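You operate a simulated robot arm through the tools that you are given. There is no shell and no other tool. Be economical: measure what you need, move in short steps, check, and stop when the job is done.

You are at the controls of a simulated two-armed robot. One attempt, no reset.

## Task
Count the cartridges on the top of the check bench, then put as many of the shims of the far cab from the top of the check bench in the inside of the big green tray. Fetch the black relay from the top of the check bench and set it on the top of the stand seat's cushion. Put the bottle labelled "rinse" from the top of the check bench on top of the panel filter there and the bottle labelled "OIL" on the orange small pane one. Put the 5 mm shim of the front cab from the top of the check bench on top of the brown small carton there and the 3 mm shim of the front cab on top of the round filter there. Take the white block from the top of the check bench and put it on the end of the bonding bench. Take the work card and put it on the top of the long check table. Put the grey pad on the top of the check bench away on the end of the padded table. Pick up the clear can two with one hand, pass it to the other hand and put it on the front half of the parts table. Any order will do. Set down upright: bottle, clear can two.

Only the result counts: the job must be done as asked and must still hold three seconds after the hand-in. Knocking over, shifting, dropping, spilling or breaking anything else fails it.

## Robot
Two 6-joint arms with two-finger grippers on one trunk, on a base that drives. Base frame: it is fixed to the floor where the robot stands at the start and does not move with it; the origin is under the middle of the robot, x ahead of it, y to its left, z up; the surface under the hand at the start is at about z = 860. Lengths are in mm, angles in degrees, forces in N, time in s.
The left shoulder is at the start at [30, 178, 1038], the right one opposite. With the tool pointing down near the work surface each hand reaches from about 460 to 840 mm from the robot's upright axis, wherever it stands, measured 20 degrees to its own side. Places, roughly: black relay [500, -250, 1000]; blue bottle, orange bottle, white bottle [750, -250, 1000]; cartridge [250, -500, 1000]; clear can two [7250, -2750, 1000]; end of the bonding bench [-1800, 2000, 800]; end of the padded table (17x40 cm) [-540, 2100, 800]; front half of the parts table [7100, -1500, 800]; grey pad (6x6x3 cm) [400, -1600, 900]; inside of the big green tray [-1800, -900, 800]; orange small pane one [500, 0, 1000]; panel filter [500, -500, 1000]; round filter (7x7x10 cm) [500, -700, 900]; shim of the far cab [250, -250, 750]; shim of the front cab [750, -1000, 750]; small carton [500, -1500, 1000]; top of the long check table [-900, -4100, 800]; top of the stand seat's cushion [-2000, 3800, 800]; white block [1000, -1500, 1000]; work card [-1750, -1250, 750]. Payload 2.54 kg a hand.
Tool frame (each hand has its own): the origin (TCP) lies between the finger pads and is the grasp point; the fingertips stand 30 mm ahead of it; z points along the fingers, y is the line along which they close. The gripper opens to 116 mm. The gripper's body begins 95 mm behind the TCP.
Orientation is that of the tool frame in the base frame, as a unit quaternion [w, x, y, z]. With the fingers straight down and closing along the base's y, the tool's x points along the base's -x, its y along +y and its z along -z.

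## Interface
- The arms move only by the tool jog_arm. It takes "left_steps", "right_steps" or both (then of equal length, played together; a hand with none holds still); each is a list of rows, each an object of numbers (a shift or turn left out is 0, a gripper value left out holds the last): "dx", "dy", "dz": the shift along the tool's x, y, z in units of 500 mm (1.0 is 500 mm); "ax", "ay", "az": the turn, a rotation vector about the tool's x, y, z in units of 120 degrees (1.0 is 120 degrees); "claw": the gripper command, from -1 (fully open) to 1 (shut), values between in proportion. In form: [{"dx": .., "dy": .., "dz": .., "ax": .., "ay": .., "az": .., "claw": ..}, ...]. A call has 1 to 10 rows; each row is the pose to reach, as a shift and turn from the pose commanded when the call began, along the tool's axes at that moment. A call with a number of a shift or a turn outside -1 to 1 is refused whole. Each row takes 0.2 s and may step no farther than 50 mm and 8.6 degrees from the row before; otherwise, or with a gripper value out of range, the whole call is refused. Where a pose cannot be reached the arm comes as near as it can. A force on the tool above 40 N (or 10 N above the force at the start of the call, whichever is more), or a blocked arm, ends the call early, and 0.2 s more pass. The fingers move at their own pace (about 153 mm/s each) and stop on an object; they squeeze with about 21 N. The grip force told is the motor's: it shows also when the fingers shut on nothing. Time passes only in rows, and 0.2 s behind the last, so rows that repeat a pose let the fingers close. The reply holds the time, the measured pose of the TCP, the force on the tool along the base axes, the opening and the grip force, in the units named above and with some noise, with the torque about the TCP (base axes, N m) and any sound that the robot's microphone picked up.
- Cameras (640 x 400 px; columns grow to the right, rows downward): "scene" is now at [46.3, -31.2, 1766.7]; the picture's right is [-0.35, -0.94, 0.00], its down [-0.72, 0.27, -0.64] and it looks along [0.60, -0.22, -0.77] (base axes); focal length 288 px, centre (320, 200). "left" rides on the left gripper at [69, 15, -122] in its tool frame; the picture's right is [-0.21, 0.98, 0.00], its down [-0.83, -0.18, -0.53] and it looks along [-0.52, -0.11, 0.85] (tool axes); focal length 251 px, centre (320, 200). "right" rides on the right gripper at [69, -15, -122] in its tool frame; the picture's right is [0.21, 0.98, 0.00], its down [-0.83, 0.18, -0.53] and it looks along [-0.52, 0.11, 0.85] (tool axes); focal length 251 px, centre (320, 200). There is no depth. A picture from a camera that has moved, and an enlarged one, comes with that camera's place and axes in the base frame and with its lens. The place of the scene camera against the robot may be out by one fixed shift of up to 12 mm in any direction.
- snapshot(camera): a new picture of that camera. It takes no simulated time.
- lift_body(by): slides the trunk up (or, below 0, down) by that many mm; the arms and the scene camera ride with it, the base frame stays. It gives what a move gives, with no picture.
- drive_base(legs): drives the robot by 1 to 6 legs, each [ahead, left, turn to the left] in mm, mm and degrees, along the robot's own axes; the way and the turn of a leg run together, so that a leg with both is an arc; at most 1500 mm and 180 degrees a leg. The arms and the cameras ride along, it lands a little off, and it stops where it bumps. It gives what a move gives.
- pan_tilt(pan, tilt): turns the head with the scene camera to pan (to the left, within 143 degrees either way) and tilt (down, from -29 to 69), counted from straight ahead of the robot. It gives what a move gives.
- enlarge(camera, box): a new picture of the part [left, top, right, bottom] of that camera's present view, enlarged. It takes no simulated time.
- job_done(): hands the job in; it is judged then, once.

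Go step by step. Nothing tells you exact positions but the pictures and the camera data: compare them with the known pose of the tool, close in by small moves and look again before you grip or let go. The budget is 556 turns and 356 pictures, counting those below and the enlarged ones. Unless the task says otherwise, let go and move clear before handing in.

The tools are called after ">>>" as name(argument=value, ...) on one line, values as JSON. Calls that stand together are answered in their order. jog_arm: Moves the arms, as the interface text tells. Its arguments: {"type":"object","properties":{"left_steps":{"type":"array","items":{"type":"object","properties":{"dx":{"type":"number"},"dy":{"type":"number"},"dz":{"type":"number"},"ax":{"type":"number"},"ay":{"type":"number"},"az":{"type":"number"},"claw":{"type":"number"}}}},"right_steps":{"type":"array","items":{"type":"object","properties":{"dx":{"type":"number"},"dy":{"type":"number"},"dz":{"type":"number"},"ax":{"type":"number"},"ay":{"type":"number"},"az":{"type":"number"},"claw":{"type":"number"}}}}},"required":[]} The other tools are called the same way: lift_body (by) slides the trunk up or down; drive_base (legs) drives the base; pan_tilt (pan, tilt) turns the head that bears the scene camera; snapshot (camera) takes a picture; enlarge (camera, box) takes an enlarged picture of a part of a camera's view; job_done () hands the job in.

At the start:

```text
t: 0.0
left_tool_pos: [593.1, -62.7, 1238.6]
left_orientation: [0.0, 0.0, 1.0, 0.001]
left_ft_force: [0.0, -0.5, -0.4]
left_wrist_torque: [-0.01, -0.04, -0.06]
left_finger_gap: 116.2
left_gripper_force: 0.0
right_tool_pos: [321.9, -406.3, 1221.2]
right_orientation: [0.0, 0.0, 1.0, -0.001]
right_ft_force: [-0.1, 0.0, -0.1]
right_wrist_torque: [-0.01, 0.02, -0.01]
right_finger_gap: 116.3
right_gripper_force: 0.1
trunk travel left (down, up): [-250.0, 290.0]
robot x, y, heading: [2.9, 1.9, 0.1]
head pan, tilt: [-20.3, 50.5]
```

scene: 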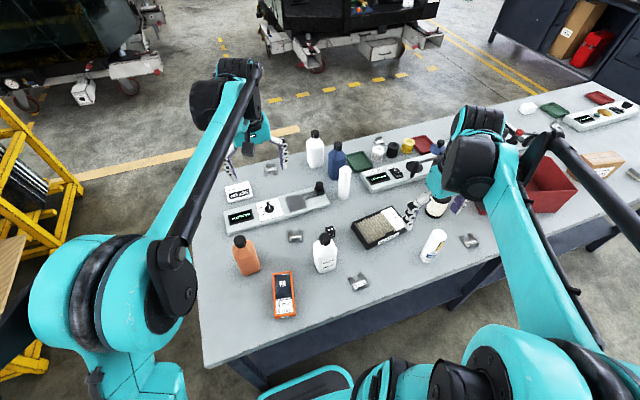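
right: 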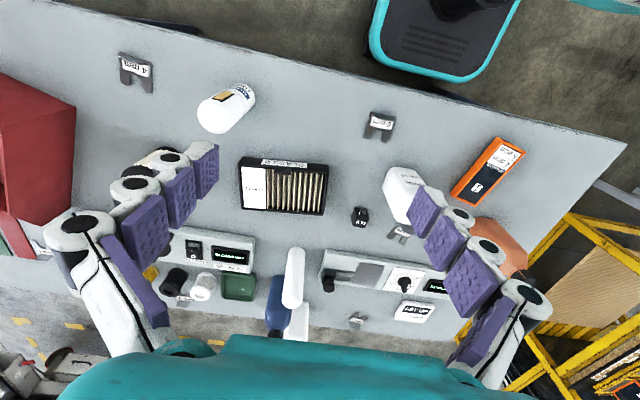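
left: 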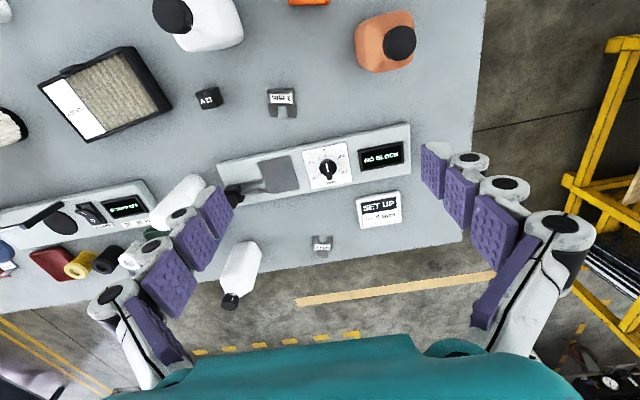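

I see a long bench with bottles, filters, shims and gauges. I begin by examining the scene closely.

>>> enlarge(camera="scene", box=[200, 120, 360, 220])

>>> enlarge(camera="scene", box=[320, 120, 480, 220])

>>> enlarge(camera="scene", box=[480, 70, 640, 170])

>>> enlarge(camera="scene", box=[220, 220, 380, 320])

```text
4.00 times, centred on (280, 170) of scene
camera zoom: at [46.3, -31.2, 1766.7], right [-0.35, -0.94, 0.0], down [-0.72, 0.27, -0.64], along [0.6, -0.22, -0.77], focal length 1153 px, centre (480, 320)
```

zoom: 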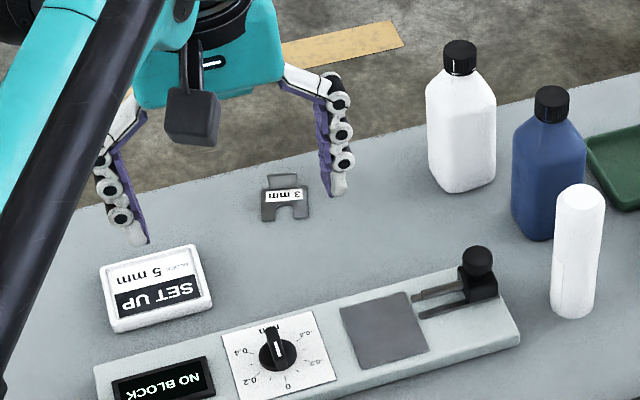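

```text
4.00 times, centred on (400, 170) of scene
camera zoom: at [46.3, -31.2, 1766.7], right [-0.35, -0.94, 0.0], down [-0.72, 0.27, -0.64], along [0.6, -0.22, -0.77], focal length 1153 px, centre (0, 320)
```

zoom: 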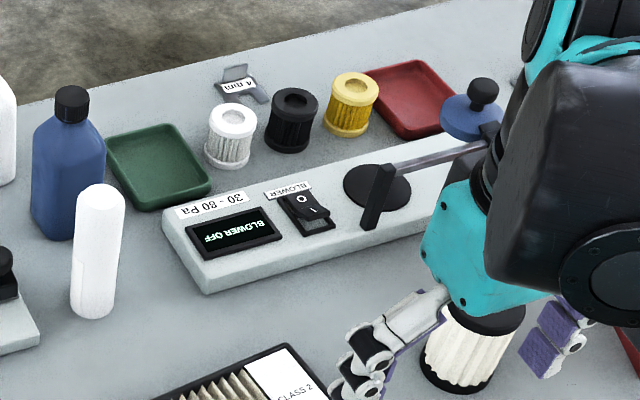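

```text
4.00 times, centred on (560, 120) of scene
camera zoom: at [46.3, -31.2, 1766.7], right [-0.35, -0.94, 0.0], down [-0.72, 0.27, -0.64], along [0.6, -0.22, -0.77], focal length 1153 px, centre (-640, 520)
```

zoom: 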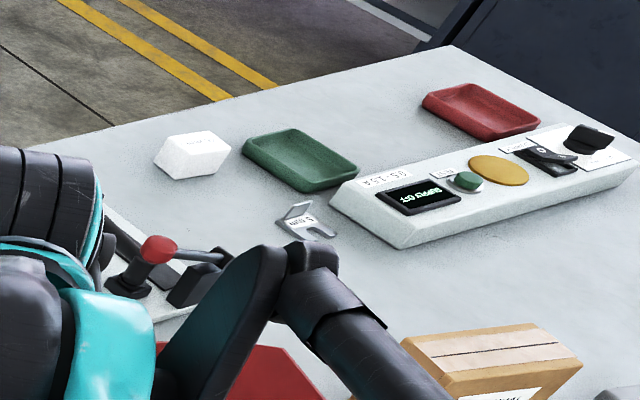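

```text
4.00 times, centred on (300, 270) of scene
camera zoom: at [46.3, -31.2, 1766.7], right [-0.35, -0.94, 0.0], down [-0.72, 0.27, -0.64], along [0.6, -0.22, -0.77], focal length 1153 px, centre (400, -80)
```

zoom: 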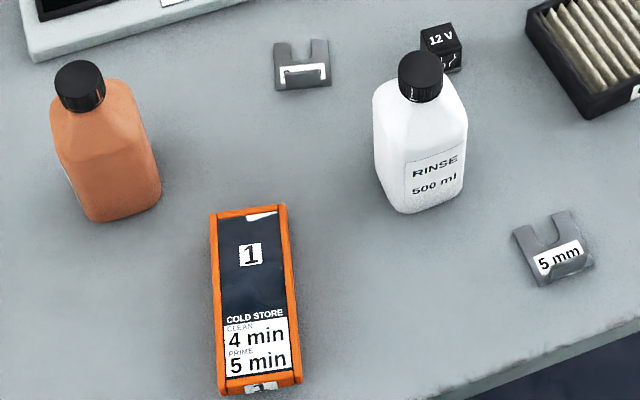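

I need to know how shims of the two cabs differ, so I enlarge them in the wrist views.

>>> enlarge(camera="right", box=[320, 80, 480, 180])

>>> enlarge(camera="right", box=[90, 30, 250, 130])

>>> enlarge(camera="left", box=[240, 60, 400, 160])

>>> enlarge(camera="left", box=[270, 170, 430, 270])

>>> enlarge(camera="right", box=[140, 230, 300, 330])

>>> enlarge(camera="scene", box=[400, 180, 560, 280])

```text
4.00 times, centred on (400, 130) of right
camera zoom: at [251.5, -421.9, 1343.7], right [-0.21, 0.98, 0.0], down [0.83, 0.18, 0.53], along [0.52, 0.11, -0.85], focal length 1006 px, centre (0, 480)
```

zoom: 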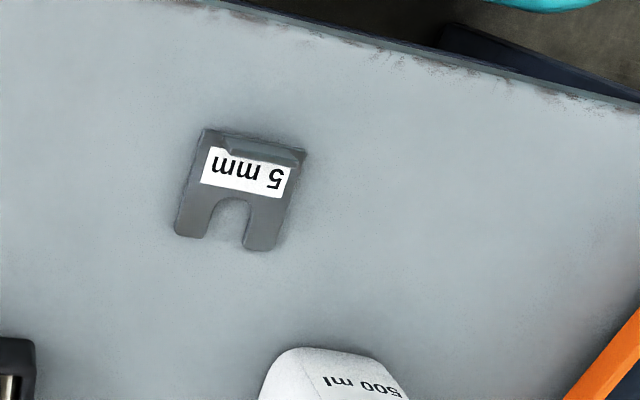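

```text
4.00 times, centred on (170, 80) of right
camera zoom: at [251.5, -421.9, 1343.7], right [-0.21, 0.98, 0.0], down [0.83, 0.18, 0.53], along [0.52, 0.11, -0.85], focal length 1006 px, centre (920, 680)
```

zoom: 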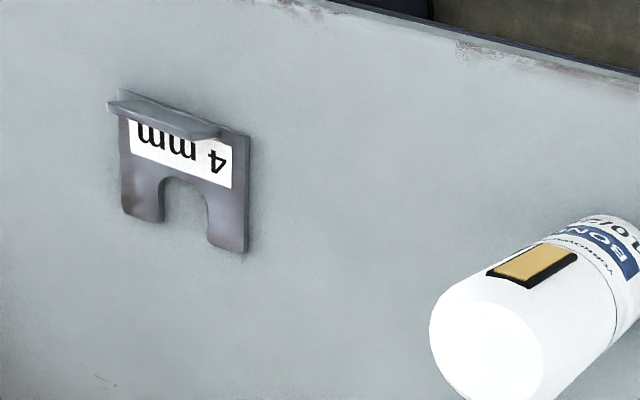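

```text
4.00 times, centred on (320, 110) of left
camera zoom: at [523.8, -48.0, 1361.0], right [0.21, 0.98, 0.0], down [0.83, -0.18, 0.53], along [0.52, -0.11, -0.85], focal length 1006 px, centre (320, 560)
```

zoom: 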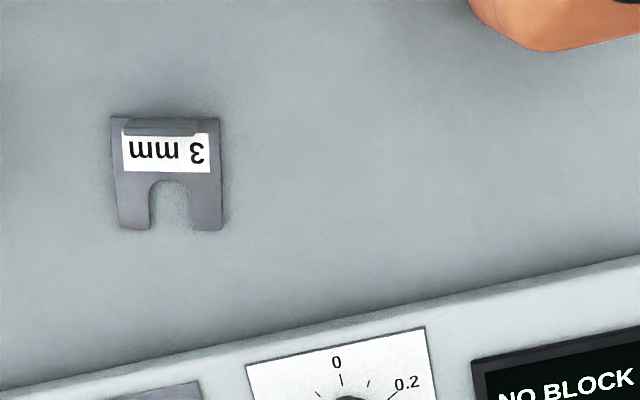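

```text
4.00 times, centred on (350, 220) of left
camera zoom: at [523.8, -48.0, 1361.0], right [0.21, 0.98, 0.0], down [0.83, -0.18, 0.53], along [0.52, -0.11, -0.85], focal length 1006 px, centre (200, 120)
```

zoom: 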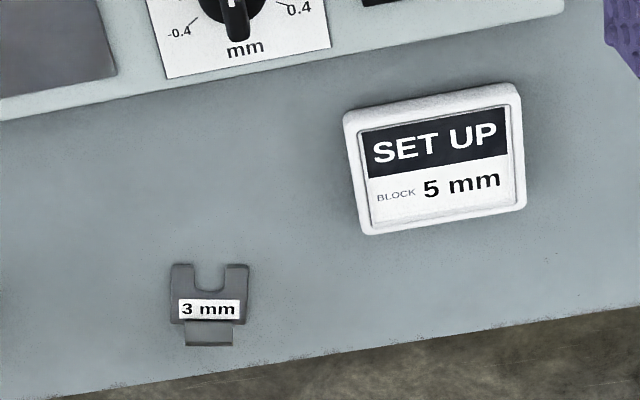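

```text
4.00 times, centred on (220, 280) of right
camera zoom: at [251.5, -421.9, 1343.7], right [-0.21, 0.98, 0.0], down [0.83, 0.18, 0.53], along [0.52, 0.11, -0.85], focal length 1006 px, centre (720, -120)
```

zoom: 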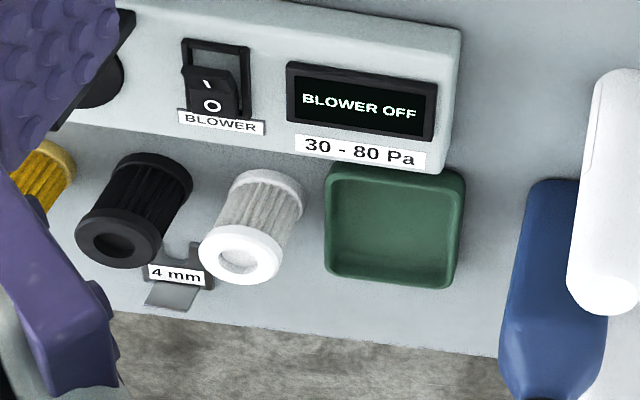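

```text
4.00 times, centred on (480, 230) of scene
camera zoom: at [46.3, -31.2, 1766.7], right [-0.35, -0.94, 0.0], down [-0.72, 0.27, -0.64], along [0.6, -0.22, -0.77], focal length 1153 px, centre (-320, 80)
```

zoom: 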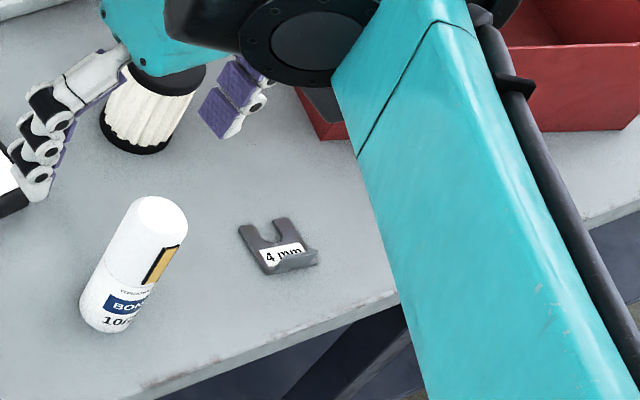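

Six shims seen so far in two groups. I look around the rest of the bench and the room to find the rest and any cab marks.

>>> pan_tilt(pan=-60, tilt=35)

>>> snapshot(camera="scene")

>>> pan_tilt(pan=0, tilt=10)

>>> snapshot(camera="scene")

>>> pan_tilt(pan=-120, tilt=15)

>>> snapshot(camera="scene")

>>> pan_tilt(pan=70, tilt=10)

>>> snapshot(camera="scene")

>>> pan_tilt(pan=140, tilt=15)

>>> snapshot(camera="scene")

```text
t: 1.1
left_tool_pos: [593.3, -62.9, 1239.0]
left_orientation: [0.0, 0.0, 1.0, 0.0]
left_ft_force: [0.2, 0.2, -0.2]
left_wrist_torque: [0.0, 0.03, 0.02]
left_finger_gap: 115.8
left_gripper_force: 0.0
right_tool_pos: [321.4, -406.8, 1221.7]
right_orientation: [-0.001, 0.0, 1.0, 0.001]
right_ft_force: [-0.8, 0.3, -0.2]
right_wrist_torque: [0.0, 0.01, 0.03]
right_finger_gap: 116.1
right_gripper_force: 0.0
trunk travel left (down, up): [-250.0, 290.0]
robot x, y, heading: [-0.9, -1.2, -0.1]
head pan, tilt: [-60.0, 35.0]
```

```text
342 pictures are left
camera scene: at [18.6, -80.9, 1789.1], right [-0.87, -0.5, 0.0], down [-0.29, 0.5, -0.82], along [0.41, -0.71, -0.57], focal length 288 px, centre (320, 200)
```

scene: 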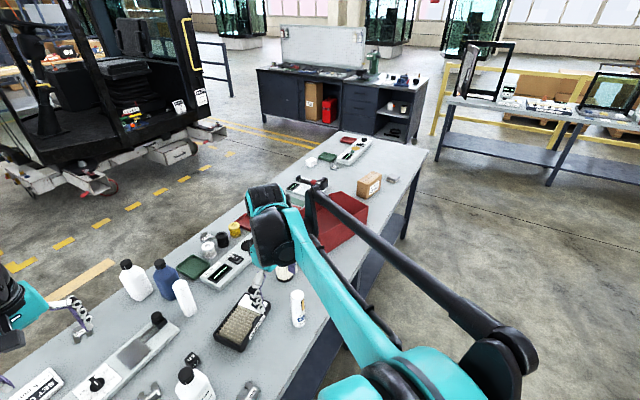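

```text
t: 2.4
left_tool_pos: [593.4, -62.8, 1238.7]
left_orientation: [0.0, 0.0, 1.0, 0.0]
left_ft_force: [0.0, 0.0, -0.6]
left_wrist_torque: [-0.01, 0.01, -0.02]
left_finger_gap: 116.2
left_gripper_force: 0.0
right_tool_pos: [322.2, -407.2, 1221.8]
right_orientation: [0.001, -0.001, 1.0, 0.001]
right_ft_force: [0.4, -0.4, -0.4]
right_wrist_torque: [0.0, 0.02, 0.0]
right_finger_gap: 116.1
right_gripper_force: 0.1
trunk travel left (down, up): [-250.0, 290.0]
robot x, y, heading: [1.2, 1.0, 0.2]
head pan, tilt: [0.0, 10.0]
```

```text
341 pictures are left
camera scene: at [67.5, -4.8, 1829.2], right [0.0, -1.0, 0.0], down [-0.17, 0.0, -0.98], along [0.98, 0.0, -0.17], focal length 288 px, centre (320, 200)
```

scene: 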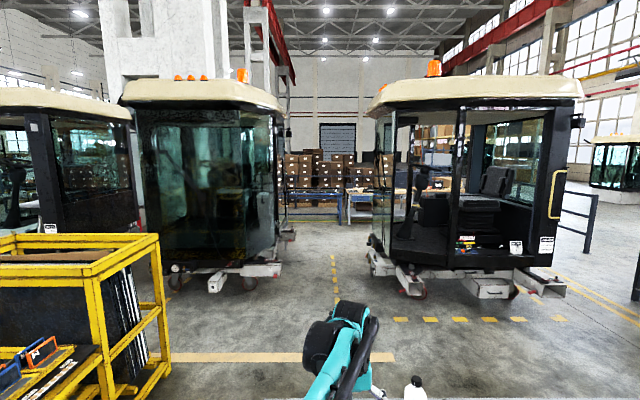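

```text
t: 4.4
left_tool_pos: [592.6, -62.5, 1238.8]
left_orientation: [0.0, 0.001, 1.0, 0.0]
left_ft_force: [0.7, -0.4, 0.0]
left_wrist_torque: [0.02, 0.01, 0.0]
left_finger_gap: 115.9
left_gripper_force: 0.0
right_tool_pos: [320.9, -407.3, 1222.0]
right_orientation: [0.0, 0.0, 1.0, 0.0]
right_ft_force: [-0.1, 0.7, 0.3]
right_wrist_torque: [0.01, -0.01, -0.02]
right_finger_gap: 115.9
right_gripper_force: 0.1
trunk travel left (down, up): [-250.0, 290.0]
robot x, y, heading: [-0.8, -1.0, 0.0]
head pan, tilt: [-120.0, 15.0]
```

```text
340 pictures are left
camera scene: at [-72.2, -85.7, 1821.1], right [-0.87, 0.5, 0.0], down [0.13, 0.22, -0.97], along [-0.48, -0.84, -0.26], focal length 288 px, centre (320, 200)
```

scene: 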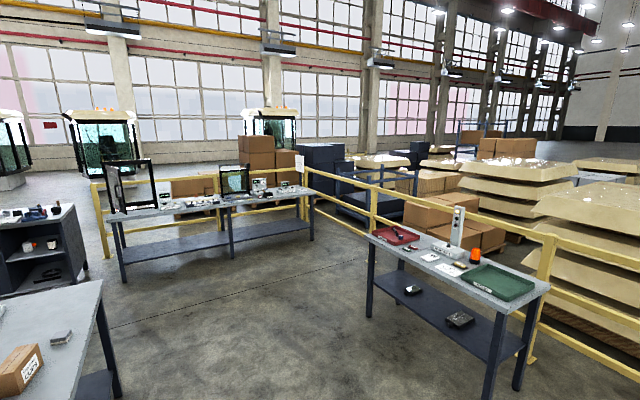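

```text
t: 7.2
left_tool_pos: [593.0, -62.6, 1237.3]
left_orientation: [0.001, -0.001, 1.0, 0.0]
left_ft_force: [-0.2, 0.0, -0.4]
left_wrist_torque: [-0.01, 0.02, 0.02]
left_finger_gap: 116.2
left_gripper_force: 0.0
right_tool_pos: [321.3, -405.6, 1221.3]
right_orientation: [0.0, 0.0, 1.0, 0.0]
right_ft_force: [-0.1, 0.5, -0.8]
right_wrist_torque: [-0.02, 0.0, 0.01]
right_finger_gap: 116.0
right_gripper_force: 0.1
trunk travel left (down, up): [-250.0, 290.0]
robot x, y, heading: [-2.1, 2.5, -0.0]
head pan, tilt: [70.0, 10.0]
```

```text
339 pictures are left
camera scene: at [6.3, 82.6, 1829.2], right [0.94, -0.34, 0.0], down [-0.06, -0.16, -0.98], along [0.34, 0.93, -0.17], focal length 288 px, centre (320, 200)
```

scene: 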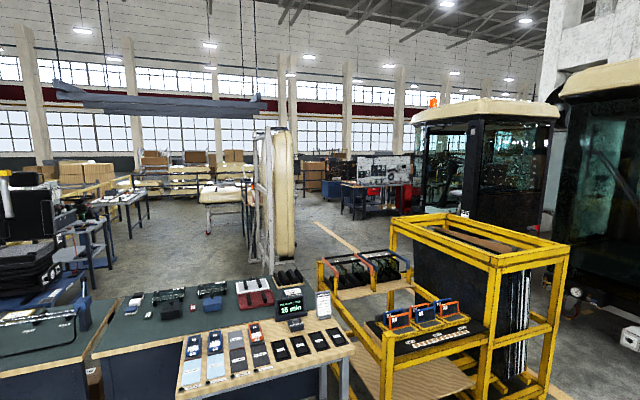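

```text
t: 8.6
left_tool_pos: [592.5, -63.8, 1238.7]
left_orientation: [0.0, -0.001, 1.0, 0.0]
left_ft_force: [0.9, 0.2, -0.4]
left_wrist_torque: [-0.01, 0.0, 0.02]
left_finger_gap: 115.9
left_gripper_force: 0.0
right_tool_pos: [323.4, -405.1, 1221.7]
right_orientation: [-0.001, 0.001, 1.0, 0.0]
right_ft_force: [-0.3, 0.5, -0.7]
right_wrist_torque: [-0.02, 0.04, 0.01]
right_finger_gap: 116.1
right_gripper_force: 0.2
trunk travel left (down, up): [-250.0, 290.0]
robot x, y, heading: [1.2, 2.1, 0.0]
head pan, tilt: [140.0, 15.0]
```

```text
338 pictures are left
camera scene: at [-97.0, 55.4, 1821.1], right [0.64, 0.77, 0.0], down [0.2, -0.17, -0.97], along [-0.74, 0.62, -0.26], focal length 288 px, centre (320, 200)
```

scene: 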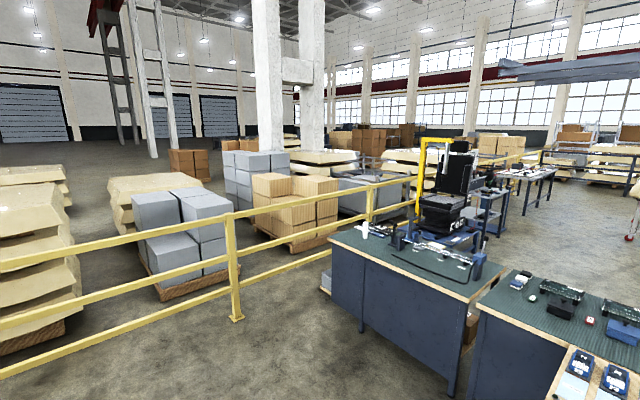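

The cabs carry stickers and a row of small things on the sill. I zoom on them and look at the bench end.

>>> pan_tilt(pan=-25, tilt=15)

>>> enlarge(camera="scene", box=[240, 160, 400, 260])

>>> enlarge(camera="scene", box=[0, 0, 640, 400])

>>> pan_tilt(pan=-60, tilt=30)

>>> enlarge(camera="scene", box=[280, 140, 440, 240])

>>> enlarge(camera="scene", box=[180, 220, 340, 320])

```text
t: 11.1
left_tool_pos: [592.2, -62.8, 1238.3]
left_orientation: [0.0, 0.0, 1.0, 0.0]
left_ft_force: [0.4, -0.2, 0.6]
left_wrist_torque: [0.01, 0.03, 0.02]
left_finger_gap: 115.9
left_gripper_force: 0.0
right_tool_pos: [322.8, -406.2, 1220.8]
right_orientation: [0.0, 0.001, 1.0, -0.001]
right_ft_force: [0.1, 0.1, 0.1]
right_wrist_torque: [0.01, 0.03, 0.03]
right_finger_gap: 116.2
right_gripper_force: 0.1
trunk travel left (down, up): [-250.0, 290.0]
robot x, y, heading: [2.3, 0.8, 0.0]
head pan, tilt: [-25.0, 15.0]
```

```text
4.00 times, centred on (320, 210) of scene
camera zoom: at [59.1, -44.2, 1821.1], right [-0.42, -0.91, 0.0], down [-0.23, 0.11, -0.97], along [0.88, -0.41, -0.26], focal length 1153 px, centre (320, 160)
```

zoom: 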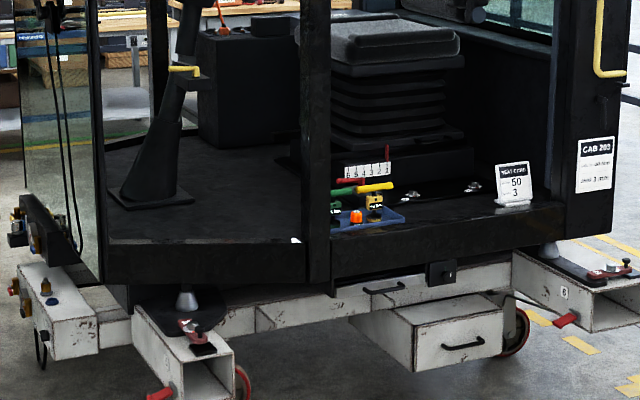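

```text
1.00 times, centred on (320, 200) of scene (not enlarged: the box is as wide or as high as the picture)
camera zoom: at [59.1, -44.2, 1821.1], right [-0.42, -0.91, 0.0], down [-0.23, 0.11, -0.97], along [0.88, -0.41, -0.26], focal length 288 px, centre (320, 200)
```

zoom: 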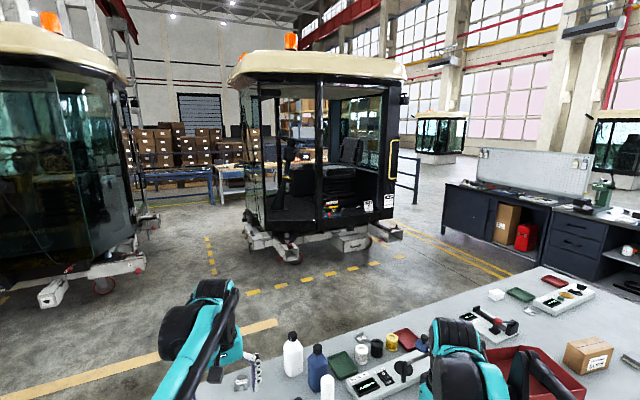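

```text
t: 12.1
left_tool_pos: [593.3, -62.9, 1238.2]
left_orientation: [0.0, 0.0, 1.0, 0.0]
left_ft_force: [-0.2, -1.3, -0.9]
left_wrist_torque: [0.01, 0.01, -0.03]
left_finger_gap: 115.9
left_gripper_force: 0.1
right_tool_pos: [322.2, -405.5, 1222.2]
right_orientation: [-0.001, 0.0, 1.0, 0.0]
right_ft_force: [0.9, -0.5, 0.0]
right_wrist_torque: [0.02, 0.0, 0.0]
right_finger_gap: 115.9
right_gripper_force: 0.1
trunk travel left (down, up): [-250.0, 290.0]
robot x, y, heading: [-1.8, 0.6, -0.2]
head pan, tilt: [-60.0, 30.0]
```

```text
4.00 times, centred on (360, 190) of scene
camera zoom: at [19.8, -83.0, 1796.9], right [-0.87, -0.5, 0.0], down [-0.25, 0.43, -0.87], along [0.43, -0.75, -0.5], focal length 1153 px, centre (160, 240)
```

zoom: 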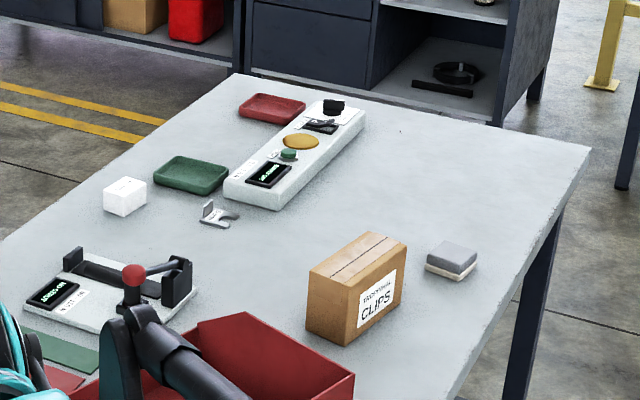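

```text
4.00 times, centred on (260, 270) of scene
camera zoom: at [19.8, -83.0, 1796.9], right [-0.87, -0.5, 0.0], down [-0.25, 0.43, -0.87], along [0.43, -0.75, -0.5], focal length 1153 px, centre (560, -80)
```

zoom: 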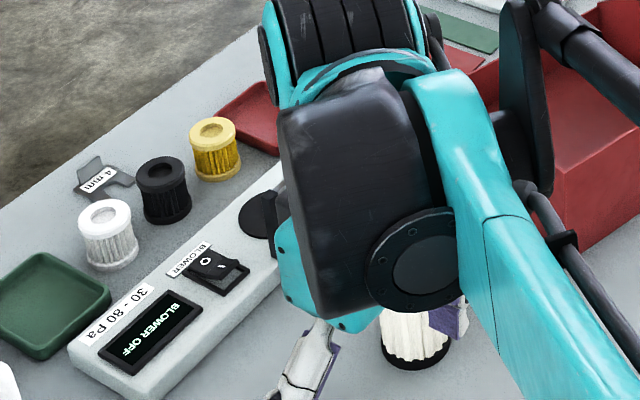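

Stickers on the cab may explain the shims. I zoom further.

>>> pan_tilt(pan=-25, tilt=15)

>>> enlarge(camera="scene", box=[358, 188, 406, 218])

>>> enlarge(camera="scene", box=[350, 205, 414, 245])

>>> enlarge(camera="scene", box=[240, 220, 304, 260])

>>> enlarge(camera="scene", box=[300, 190, 364, 230])

>>> enlarge(camera="scene", box=[0, 200, 160, 300])

```text
t: 13.1
left_tool_pos: [592.8, -63.9, 1237.6]
left_orientation: [0.001, 0.0, 1.0, -0.001]
left_ft_force: [0.3, -0.3, -0.5]
left_wrist_torque: [0.0, 0.01, -0.01]
left_finger_gap: 116.1
left_gripper_force: 0.1
right_tool_pos: [323.4, -405.7, 1221.3]
right_orientation: [0.0, 0.0, 1.0, 0.0]
right_ft_force: [-0.1, 0.9, -0.5]
right_wrist_torque: [-0.01, 0.0, -0.01]
right_finger_gap: 116.0
right_gripper_force: 0.1
trunk travel left (down, up): [-250.0, 290.0]
robot x, y, heading: [0.9, -1.8, 0.1]
head pan, tilt: [-25.0, 15.0]
```

```text
13.33 times, centred on (382, 203) of scene
camera zoom: at [59.1, -44.3, 1821.1], right [-0.42, -0.91, 0.0], down [-0.23, 0.11, -0.97], along [0.88, -0.41, -0.26], focal length 3842 px, centre (-507, 160)
```

zoom: 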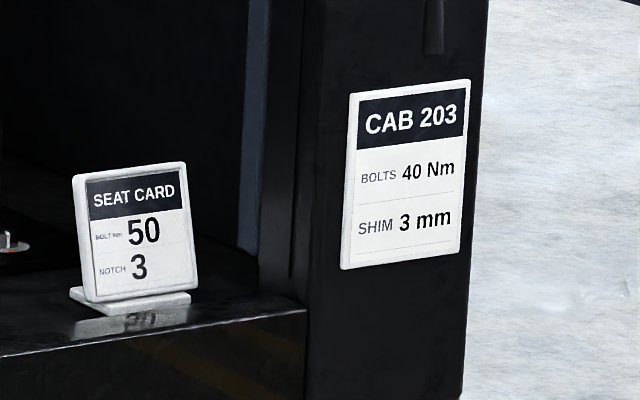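

```text
10.00 times, centred on (382, 225) of scene
camera zoom: at [59.1, -44.3, 1821.1], right [-0.42, -0.91, 0.0], down [-0.23, 0.11, -0.97], along [0.88, -0.41, -0.26], focal length 2881 px, centre (-300, -50)
```

zoom: 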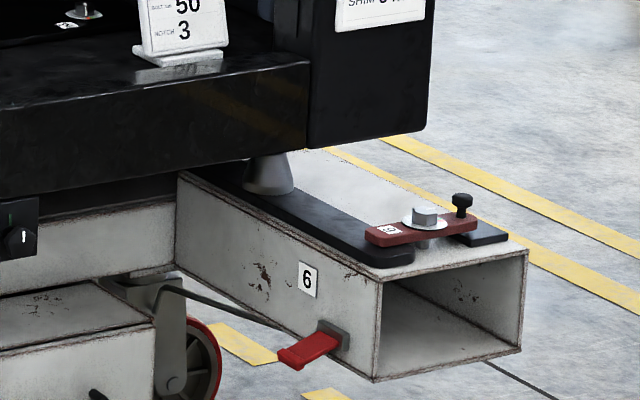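

```text
10.00 times, centred on (272, 240) of scene
camera zoom: at [59.1, -44.3, 1821.1], right [-0.42, -0.91, 0.0], down [-0.23, 0.11, -0.97], along [0.88, -0.41, -0.26], focal length 2881 px, centre (800, -200)
```

zoom: 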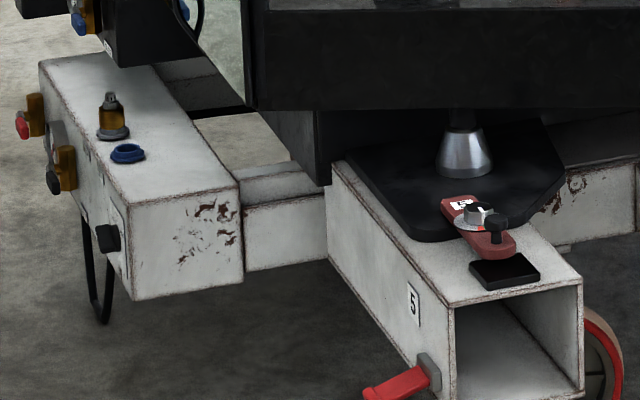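

```text
10.00 times, centred on (332, 210) of scene
camera zoom: at [59.1, -44.3, 1821.1], right [-0.42, -0.91, 0.0], down [-0.23, 0.11, -0.97], along [0.88, -0.41, -0.26], focal length 2881 px, centre (200, 100)
```

zoom: 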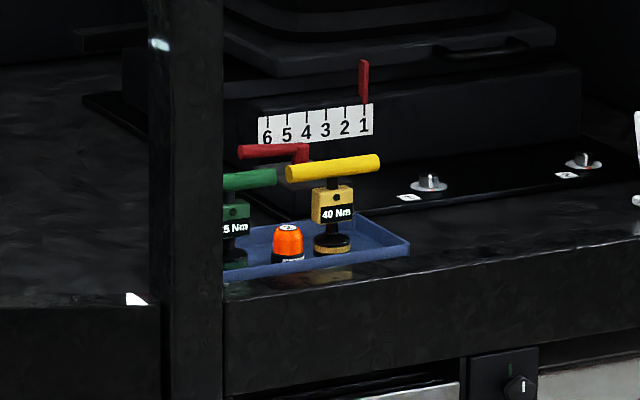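

```text
4.00 times, centred on (80, 250) of scene
camera zoom: at [59.1, -44.3, 1821.1], right [-0.42, -0.91, 0.0], down [-0.23, 0.11, -0.97], along [0.88, -0.41, -0.26], focal length 1153 px, centre (1280, 0)
```

zoom: 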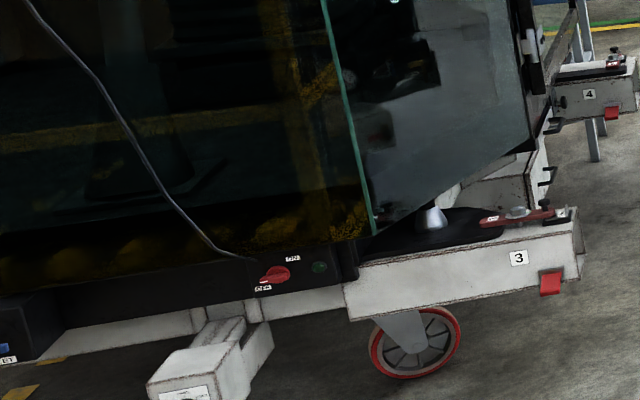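

I compare shim shapes at higher zoom.

>>> enlarge(camera="left", box=[300, 225, 348, 255])

>>> enlarge(camera="left", box=[256, 82, 304, 112])

>>> pan_tilt(pan=-60, tilt=30)

>>> enlarge(camera="scene", box=[312, 180, 360, 210])

>>> enlarge(camera="scene", box=[190, 252, 238, 282])

>>> pan_tilt(pan=-20, tilt=50)

>>> enlarge(camera="scene", box=[333, 263, 381, 293])

>>> enlarge(camera="scene", box=[446, 221, 494, 251])

>>> enlarge(camera="scene", box=[247, 150, 295, 180])

```text
13.33 times, centred on (324, 240) of left
camera zoom: at [523.8, -48.0, 1361.0], right [0.21, 0.98, 0.0], down [0.83, -0.18, 0.53], along [0.52, -0.11, -0.85], focal length 3352 px, centre (267, -333)
```

zoom: 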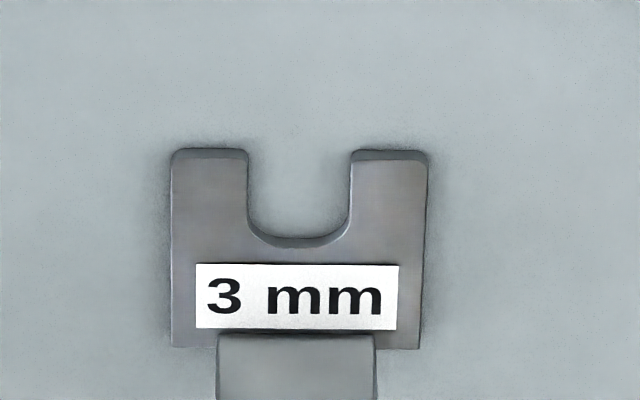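

```text
13.33 times, centred on (280, 97) of left
camera zoom: at [523.8, -48.0, 1361.0], right [0.21, 0.98, 0.0], down [0.83, -0.18, 0.53], along [0.52, -0.11, -0.85], focal length 3352 px, centre (853, 1573)
```

zoom: 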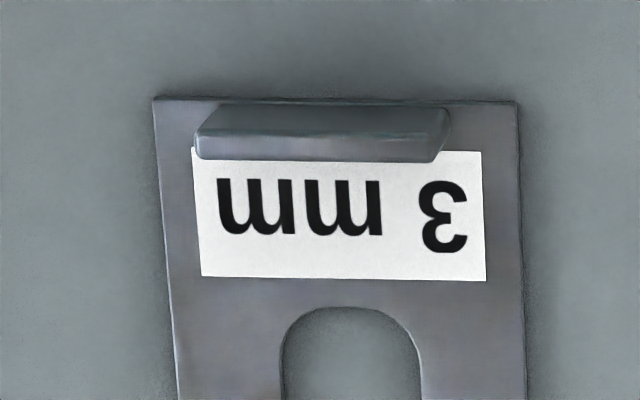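

```text
t: 14.1
left_tool_pos: [592.8, -64.2, 1238.1]
left_orientation: [0.0, 0.0, 1.0, 0.0]
left_ft_force: [-0.4, 0.3, 0.4]
left_wrist_torque: [0.02, -0.01, 0.02]
left_finger_gap: 115.8
left_gripper_force: 0.0
right_tool_pos: [322.0, -405.3, 1221.2]
right_orientation: [0.0, 0.0, 1.0, 0.0]
right_ft_force: [0.3, 0.4, -0.5]
right_wrist_torque: [0.0, -0.02, 0.03]
right_finger_gap: 116.0
right_gripper_force: 0.1
trunk travel left (down, up): [-250.0, 290.0]
robot x, y, heading: [-0.7, 1.8, -0.1]
head pan, tilt: [-60.0, 30.0]
```

```text
13.33 times, centred on (336, 195) of scene
camera zoom: at [19.8, -83.0, 1796.9], right [-0.87, -0.5, 0.0], down [-0.25, 0.43, -0.87], along [0.43, -0.75, -0.5], focal length 3842 px, centre (107, 267)
```

zoom: 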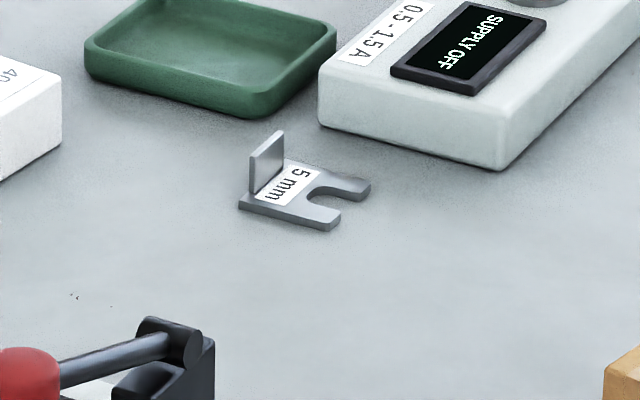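

```text
13.33 times, centred on (214, 267) of scene
camera zoom: at [19.8, -83.0, 1796.9], right [-0.87, -0.5, 0.0], down [-0.25, 0.43, -0.87], along [0.43, -0.75, -0.5], focal length 3842 px, centre (1733, -693)
```

zoom: 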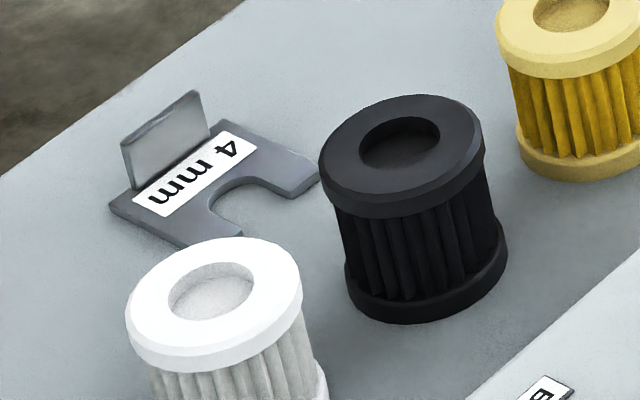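

```text
t: 15.2
left_tool_pos: [592.4, -63.2, 1237.9]
left_orientation: [-0.001, 0.0, 1.0, 0.0]
left_ft_force: [0.1, 0.1, 0.1]
left_wrist_torque: [0.02, 0.0, 0.0]
left_finger_gap: 116.0
left_gripper_force: 0.0
right_tool_pos: [322.2, -405.5, 1221.1]
right_orientation: [0.0, 0.0, 1.0, 0.0]
right_ft_force: [-0.8, 0.0, 0.0]
right_wrist_torque: [-0.02, 0.01, -0.01]
right_finger_gap: 115.9
right_gripper_force: 0.1
trunk travel left (down, up): [-250.0, 290.0]
robot x, y, heading: [-1.2, 1.4, 0.2]
head pan, tilt: [-20.0, 50.0]
```

```text
13.33 times, centred on (357, 278) of scene
camera zoom: at [46.8, -31.2, 1767.4], right [-0.34, -0.94, 0.0], down [-0.72, 0.26, -0.64], along [0.6, -0.22, -0.77], focal length 3842 px, centre (-173, -840)
```

zoom: 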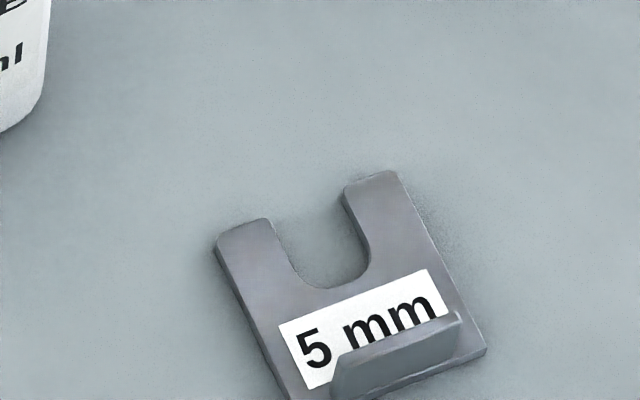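

```text
13.33 times, centred on (470, 236) of scene
camera zoom: at [46.8, -31.2, 1767.4], right [-0.34, -0.94, 0.0], down [-0.72, 0.26, -0.64], along [0.6, -0.22, -0.77], focal length 3842 px, centre (-1680, -280)
```

zoom: 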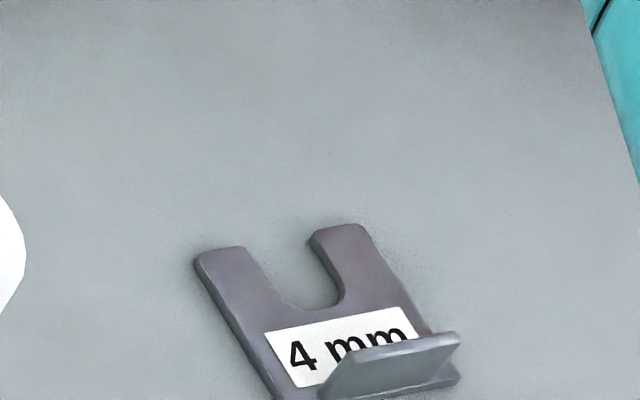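

```text
13.33 times, centred on (271, 165) of scene
camera zoom: at [46.8, -31.2, 1767.4], right [-0.34, -0.94, 0.0], down [-0.72, 0.26, -0.64], along [0.6, -0.22, -0.77], focal length 3842 px, centre (973, 667)
```

zoom: 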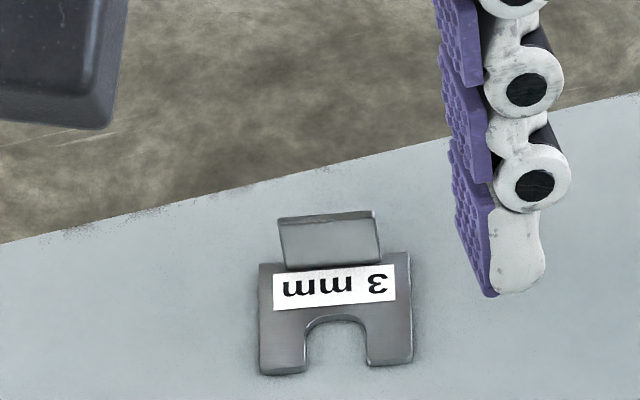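

All shims look alike: the near row (labels facing me) fits "far cab" [250,-250], the row on the far side fits "front cab". I start with the RINSE bottle at about (468,-195), cap top near z 1065: left hand moves aside, right hand goes above the bottle.

>>> jog_arm(left_steps=[{"dy": 0.05}, {"dy": 0.1}, {"dy": 0.15}, {"dy": 0.2}, {"dy": 0.25}, {"dy": 0.3}], right_steps=[{"dx": -0.049, "dy": 0.07}, {"dx": -0.098, "dy": 0.14}, {"dx": -0.146, "dy": 0.21}, {"dx": -0.195, "dy": 0.28}, {"dx": -0.243, "dy": 0.35}, {"dx": -0.292, "dy": 0.422}])

>>> snapshot(camera="right")

>>> snapshot(camera="left")

>>> snapshot(camera="scene")

```text
t: 16.6
left_tool_pos: [593.9, 89.8, 1237.8]
left_orientation: [0.0, 0.0, 1.0, 0.0]
left_ft_force: [1.4, 1.7, -0.3]
left_wrist_torque: [-0.06, 0.04, 0.01]
left_finger_gap: 116.0
left_gripper_force: 0.1
right_tool_pos: [468.7, -194.1, 1221.6]
right_orientation: [-0.001, 0.0, 1.0, -0.001]
right_ft_force: [1.0, 0.4, -0.3]
right_wrist_torque: [-0.05, 0.01, 0.0]
right_finger_gap: 115.9
right_gripper_force: 0.1
trunk travel left (down, up): [-250.0, 290.0]
robot x, y, heading: [1.7, -2.5, -0.2]
head pan, tilt: [-20.0, 50.0]
```

```text
321 pictures are left
camera right: at [398.0, -208.8, 1343.7], right [-0.21, 0.98, 0.0], down [0.83, 0.18, 0.53], along [0.52, 0.11, -0.85], focal length 251 px, centre (320, 200)
```

right: 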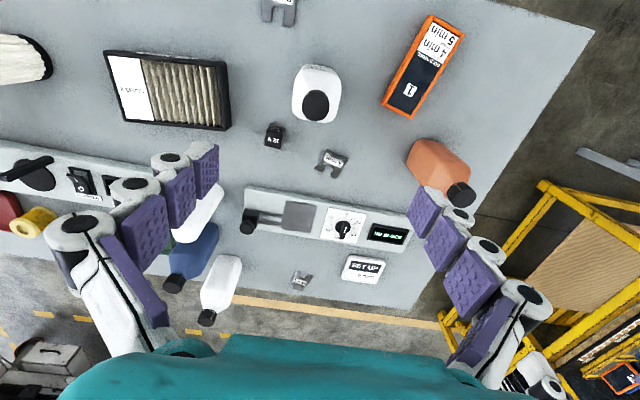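

```text
320 pictures are left
camera left: at [525.0, 104.0, 1360.3], right [0.21, 0.98, 0.0], down [0.83, -0.18, 0.53], along [0.52, -0.12, -0.85], focal length 251 px, centre (320, 200)
```

left: 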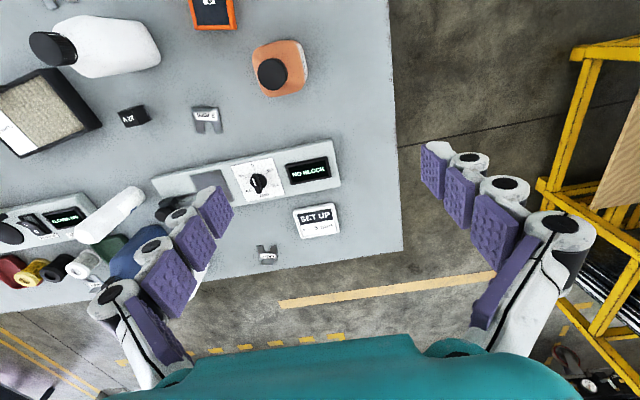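

```text
319 pictures are left
camera scene: at [48.2, -28.6, 1767.4], right [-0.34, -0.94, 0.0], down [-0.72, 0.26, -0.64], along [0.6, -0.22, -0.77], focal length 288 px, centre (320, 200)
```

scene: 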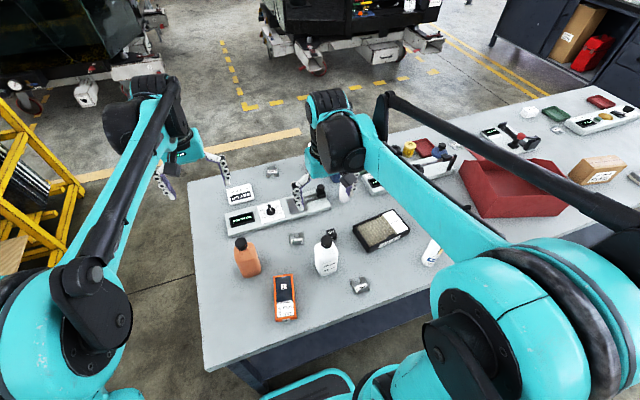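

RINSE cap triangulates to about (460,-202), top near z 1040. I go down above it and check before gripping.

>>> jog_arm(right_steps=[{"dx": 0.017, "dy": -0.016, "dz": 0.06}, {"dx": 0.017, "dy": -0.016, "dz": 0.15}, {"dx": 0.017, "dy": -0.016, "dz": 0.23}])

>>> snapshot(camera="right")

>>> enlarge(camera="scene", box=[260, 160, 420, 260])

```text
t: 17.4
left_tool_pos: [594.5, 85.6, 1238.6]
left_orientation: [-0.001, 0.001, 1.0, -0.001]
left_ft_force: [-0.4, -0.3, -0.6]
left_wrist_torque: [0.02, 0.04, -0.02]
left_finger_gap: 115.7
left_gripper_force: 0.1
right_tool_pos: [460.0, -204.3, 1108.4]
right_orientation: [0.001, 0.0, 1.0, 0.0]
right_ft_force: [-0.4, -1.0, -0.3]
right_wrist_torque: [0.02, 0.04, 0.0]
right_finger_gap: 116.1
right_gripper_force: 0.0
trunk travel left (down, up): [-250.0, 290.0]
robot x, y, heading: [-1.8, -3.2, 0.1]
head pan, tilt: [-20.0, 50.0]
```

```text
318 pictures are left
camera right: at [389.8, -219.3, 1229.2], right [-0.21, 0.98, 0.0], down [0.83, 0.18, 0.53], along [0.52, 0.11, -0.85], focal length 251 px, centre (320, 200)
```

right: 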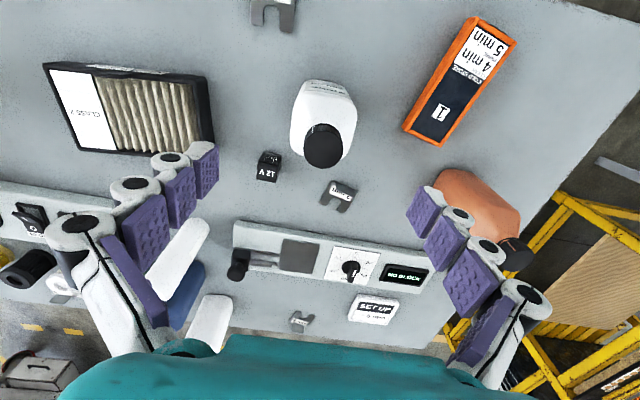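

```text
4.00 times, centred on (340, 210) of scene
camera zoom: at [47.6, -31.2, 1767.3], right [-0.34, -0.94, 0.0], down [-0.72, 0.26, -0.64], along [0.6, -0.22, -0.77], focal length 1153 px, centre (240, 160)
```

zoom: 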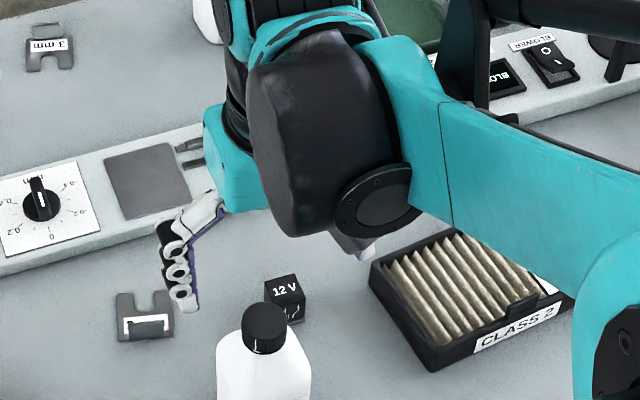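

Cap centre refined to (458,-202,1032). Lower, grip, lift a little.

>>> jog_arm(right_steps=[{"dx": 0.003, "dy": 0.003, "dz": 0.08}, {"dx": 0.003, "dy": 0.003, "dz": 0.16}, {"dx": 0.003, "dy": 0.003, "dz": 0.16, "claw": 1}, {"dx": 0.003, "dy": 0.003, "dz": 0.16, "claw": 1}, {"dx": 0.003, "dy": 0.003, "dz": 0.16, "claw": 1}])

>>> snapshot(camera="right")

```text
t: 18.6
left_tool_pos: [593.4, 86.8, 1237.5]
left_orientation: [0.0, 0.0, 1.0, 0.0]
left_ft_force: [-0.5, -0.5, -0.6]
left_wrist_torque: [-0.02, 0.02, 0.02]
left_finger_gap: 116.0
left_gripper_force: 0.1
right_tool_pos: [458.9, -200.6, 1026.6]
right_orientation: [0.001, 0.0, 1.0, 0.0]
right_ft_force: [-0.9, 3.2, 10.3]
right_wrist_torque: [0.13, -0.01, 0.04]
right_finger_gap: 32.1
right_gripper_force: 20.9
trunk travel left (down, up): [-250.0, 290.0]
robot x, y, heading: [-1.5, -1.0, 0.2]
head pan, tilt: [-20.0, 50.0]
```

```text
316 pictures are left
camera right: at [388.0, -216.2, 1149.2], right [-0.21, 0.98, 0.0], down [0.83, 0.18, 0.53], along [0.52, 0.11, -0.85], focal length 251 px, centre (320, 200)
```

right: 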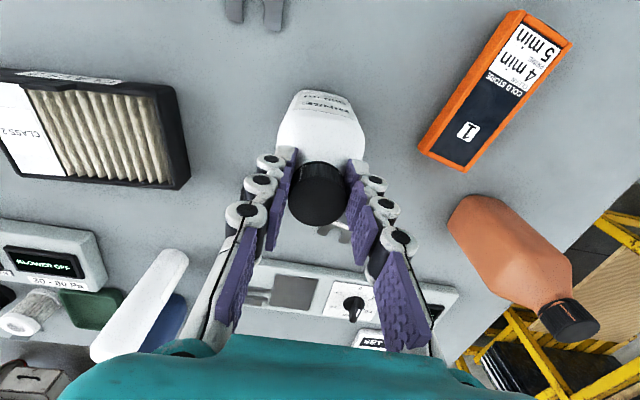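

Gripped. Lift and carry toward the panel filter near (508,-440).

>>> jog_arm(right_steps=[{"dz": -0.08}, {"dz": -0.16}, {"dz": -0.24}, {"dx": -0.02, "dy": -0.08, "dz": -0.28}, {"dx": -0.04, "dy": -0.17, "dz": -0.28}, {"dx": -0.06, "dy": -0.26, "dz": -0.28}, {"dx": -0.08, "dy": -0.35, "dz": -0.28}, {"dx": -0.098, "dy": -0.44, "dz": -0.28}, {"dx": -0.098, "dy": -0.478, "dz": -0.28}])

>>> snapshot(camera="right")

>>> enlarge(camera="scene", box=[300, 160, 460, 260])

>>> snapshot(camera="left")

```text
t: 20.6
left_tool_pos: [594.6, 86.5, 1237.7]
left_orientation: [0.0, 0.0, 1.0, -0.001]
left_ft_force: [0.9, 0.2, -0.3]
left_wrist_torque: [-0.03, 0.01, 0.04]
left_finger_gap: 116.0
left_gripper_force: 0.1
right_tool_pos: [508.4, -440.6, 1166.9]
right_orientation: [0.0, 0.0, 1.0, 0.0]
right_ft_force: [0.2, 0.4, -4.8]
right_wrist_torque: [0.01, 0.04, -0.01]
right_finger_gap: 31.9
right_gripper_force: 20.4
trunk travel left (down, up): [-250.0, 290.0]
robot x, y, heading: [-1.7, -0.9, 0.3]
head pan, tilt: [-20.0, 50.0]
```

```text
315 pictures are left
camera right: at [437.5, -456.6, 1288.7], right [-0.21, 0.98, 0.0], down [0.83, 0.18, 0.53], along [0.52, 0.12, -0.85], focal length 251 px, centre (320, 200)
```

right: 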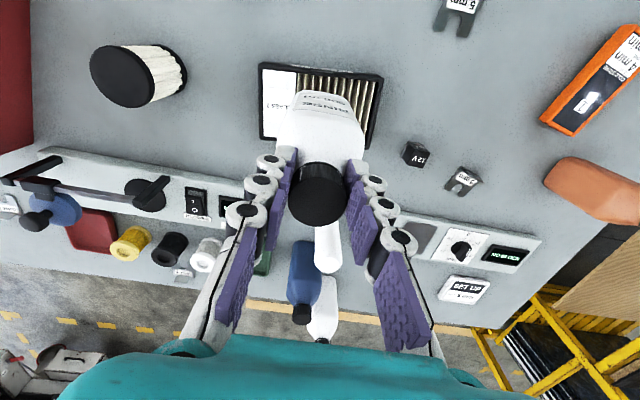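

```text
4.00 times, centred on (380, 210) of scene
camera zoom: at [47.2, -31.5, 1767.3], right [-0.34, -0.94, 0.0], down [-0.72, 0.26, -0.64], along [0.6, -0.22, -0.77], focal length 1153 px, centre (80, 160)
```

zoom: 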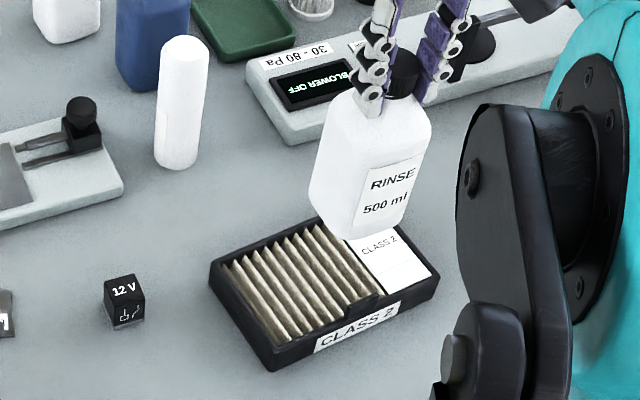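

```text
313 pictures are left
camera left: at [524.2, 101.6, 1360.8], right [0.21, 0.98, 0.0], down [0.83, -0.18, 0.53], along [0.52, -0.11, -0.85], focal length 251 px, centre (320, 200)
```

left: 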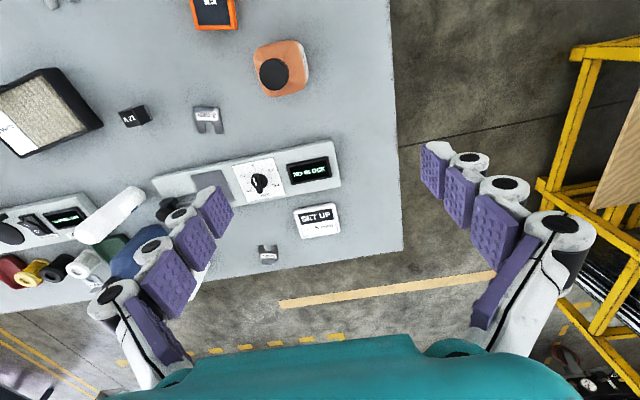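

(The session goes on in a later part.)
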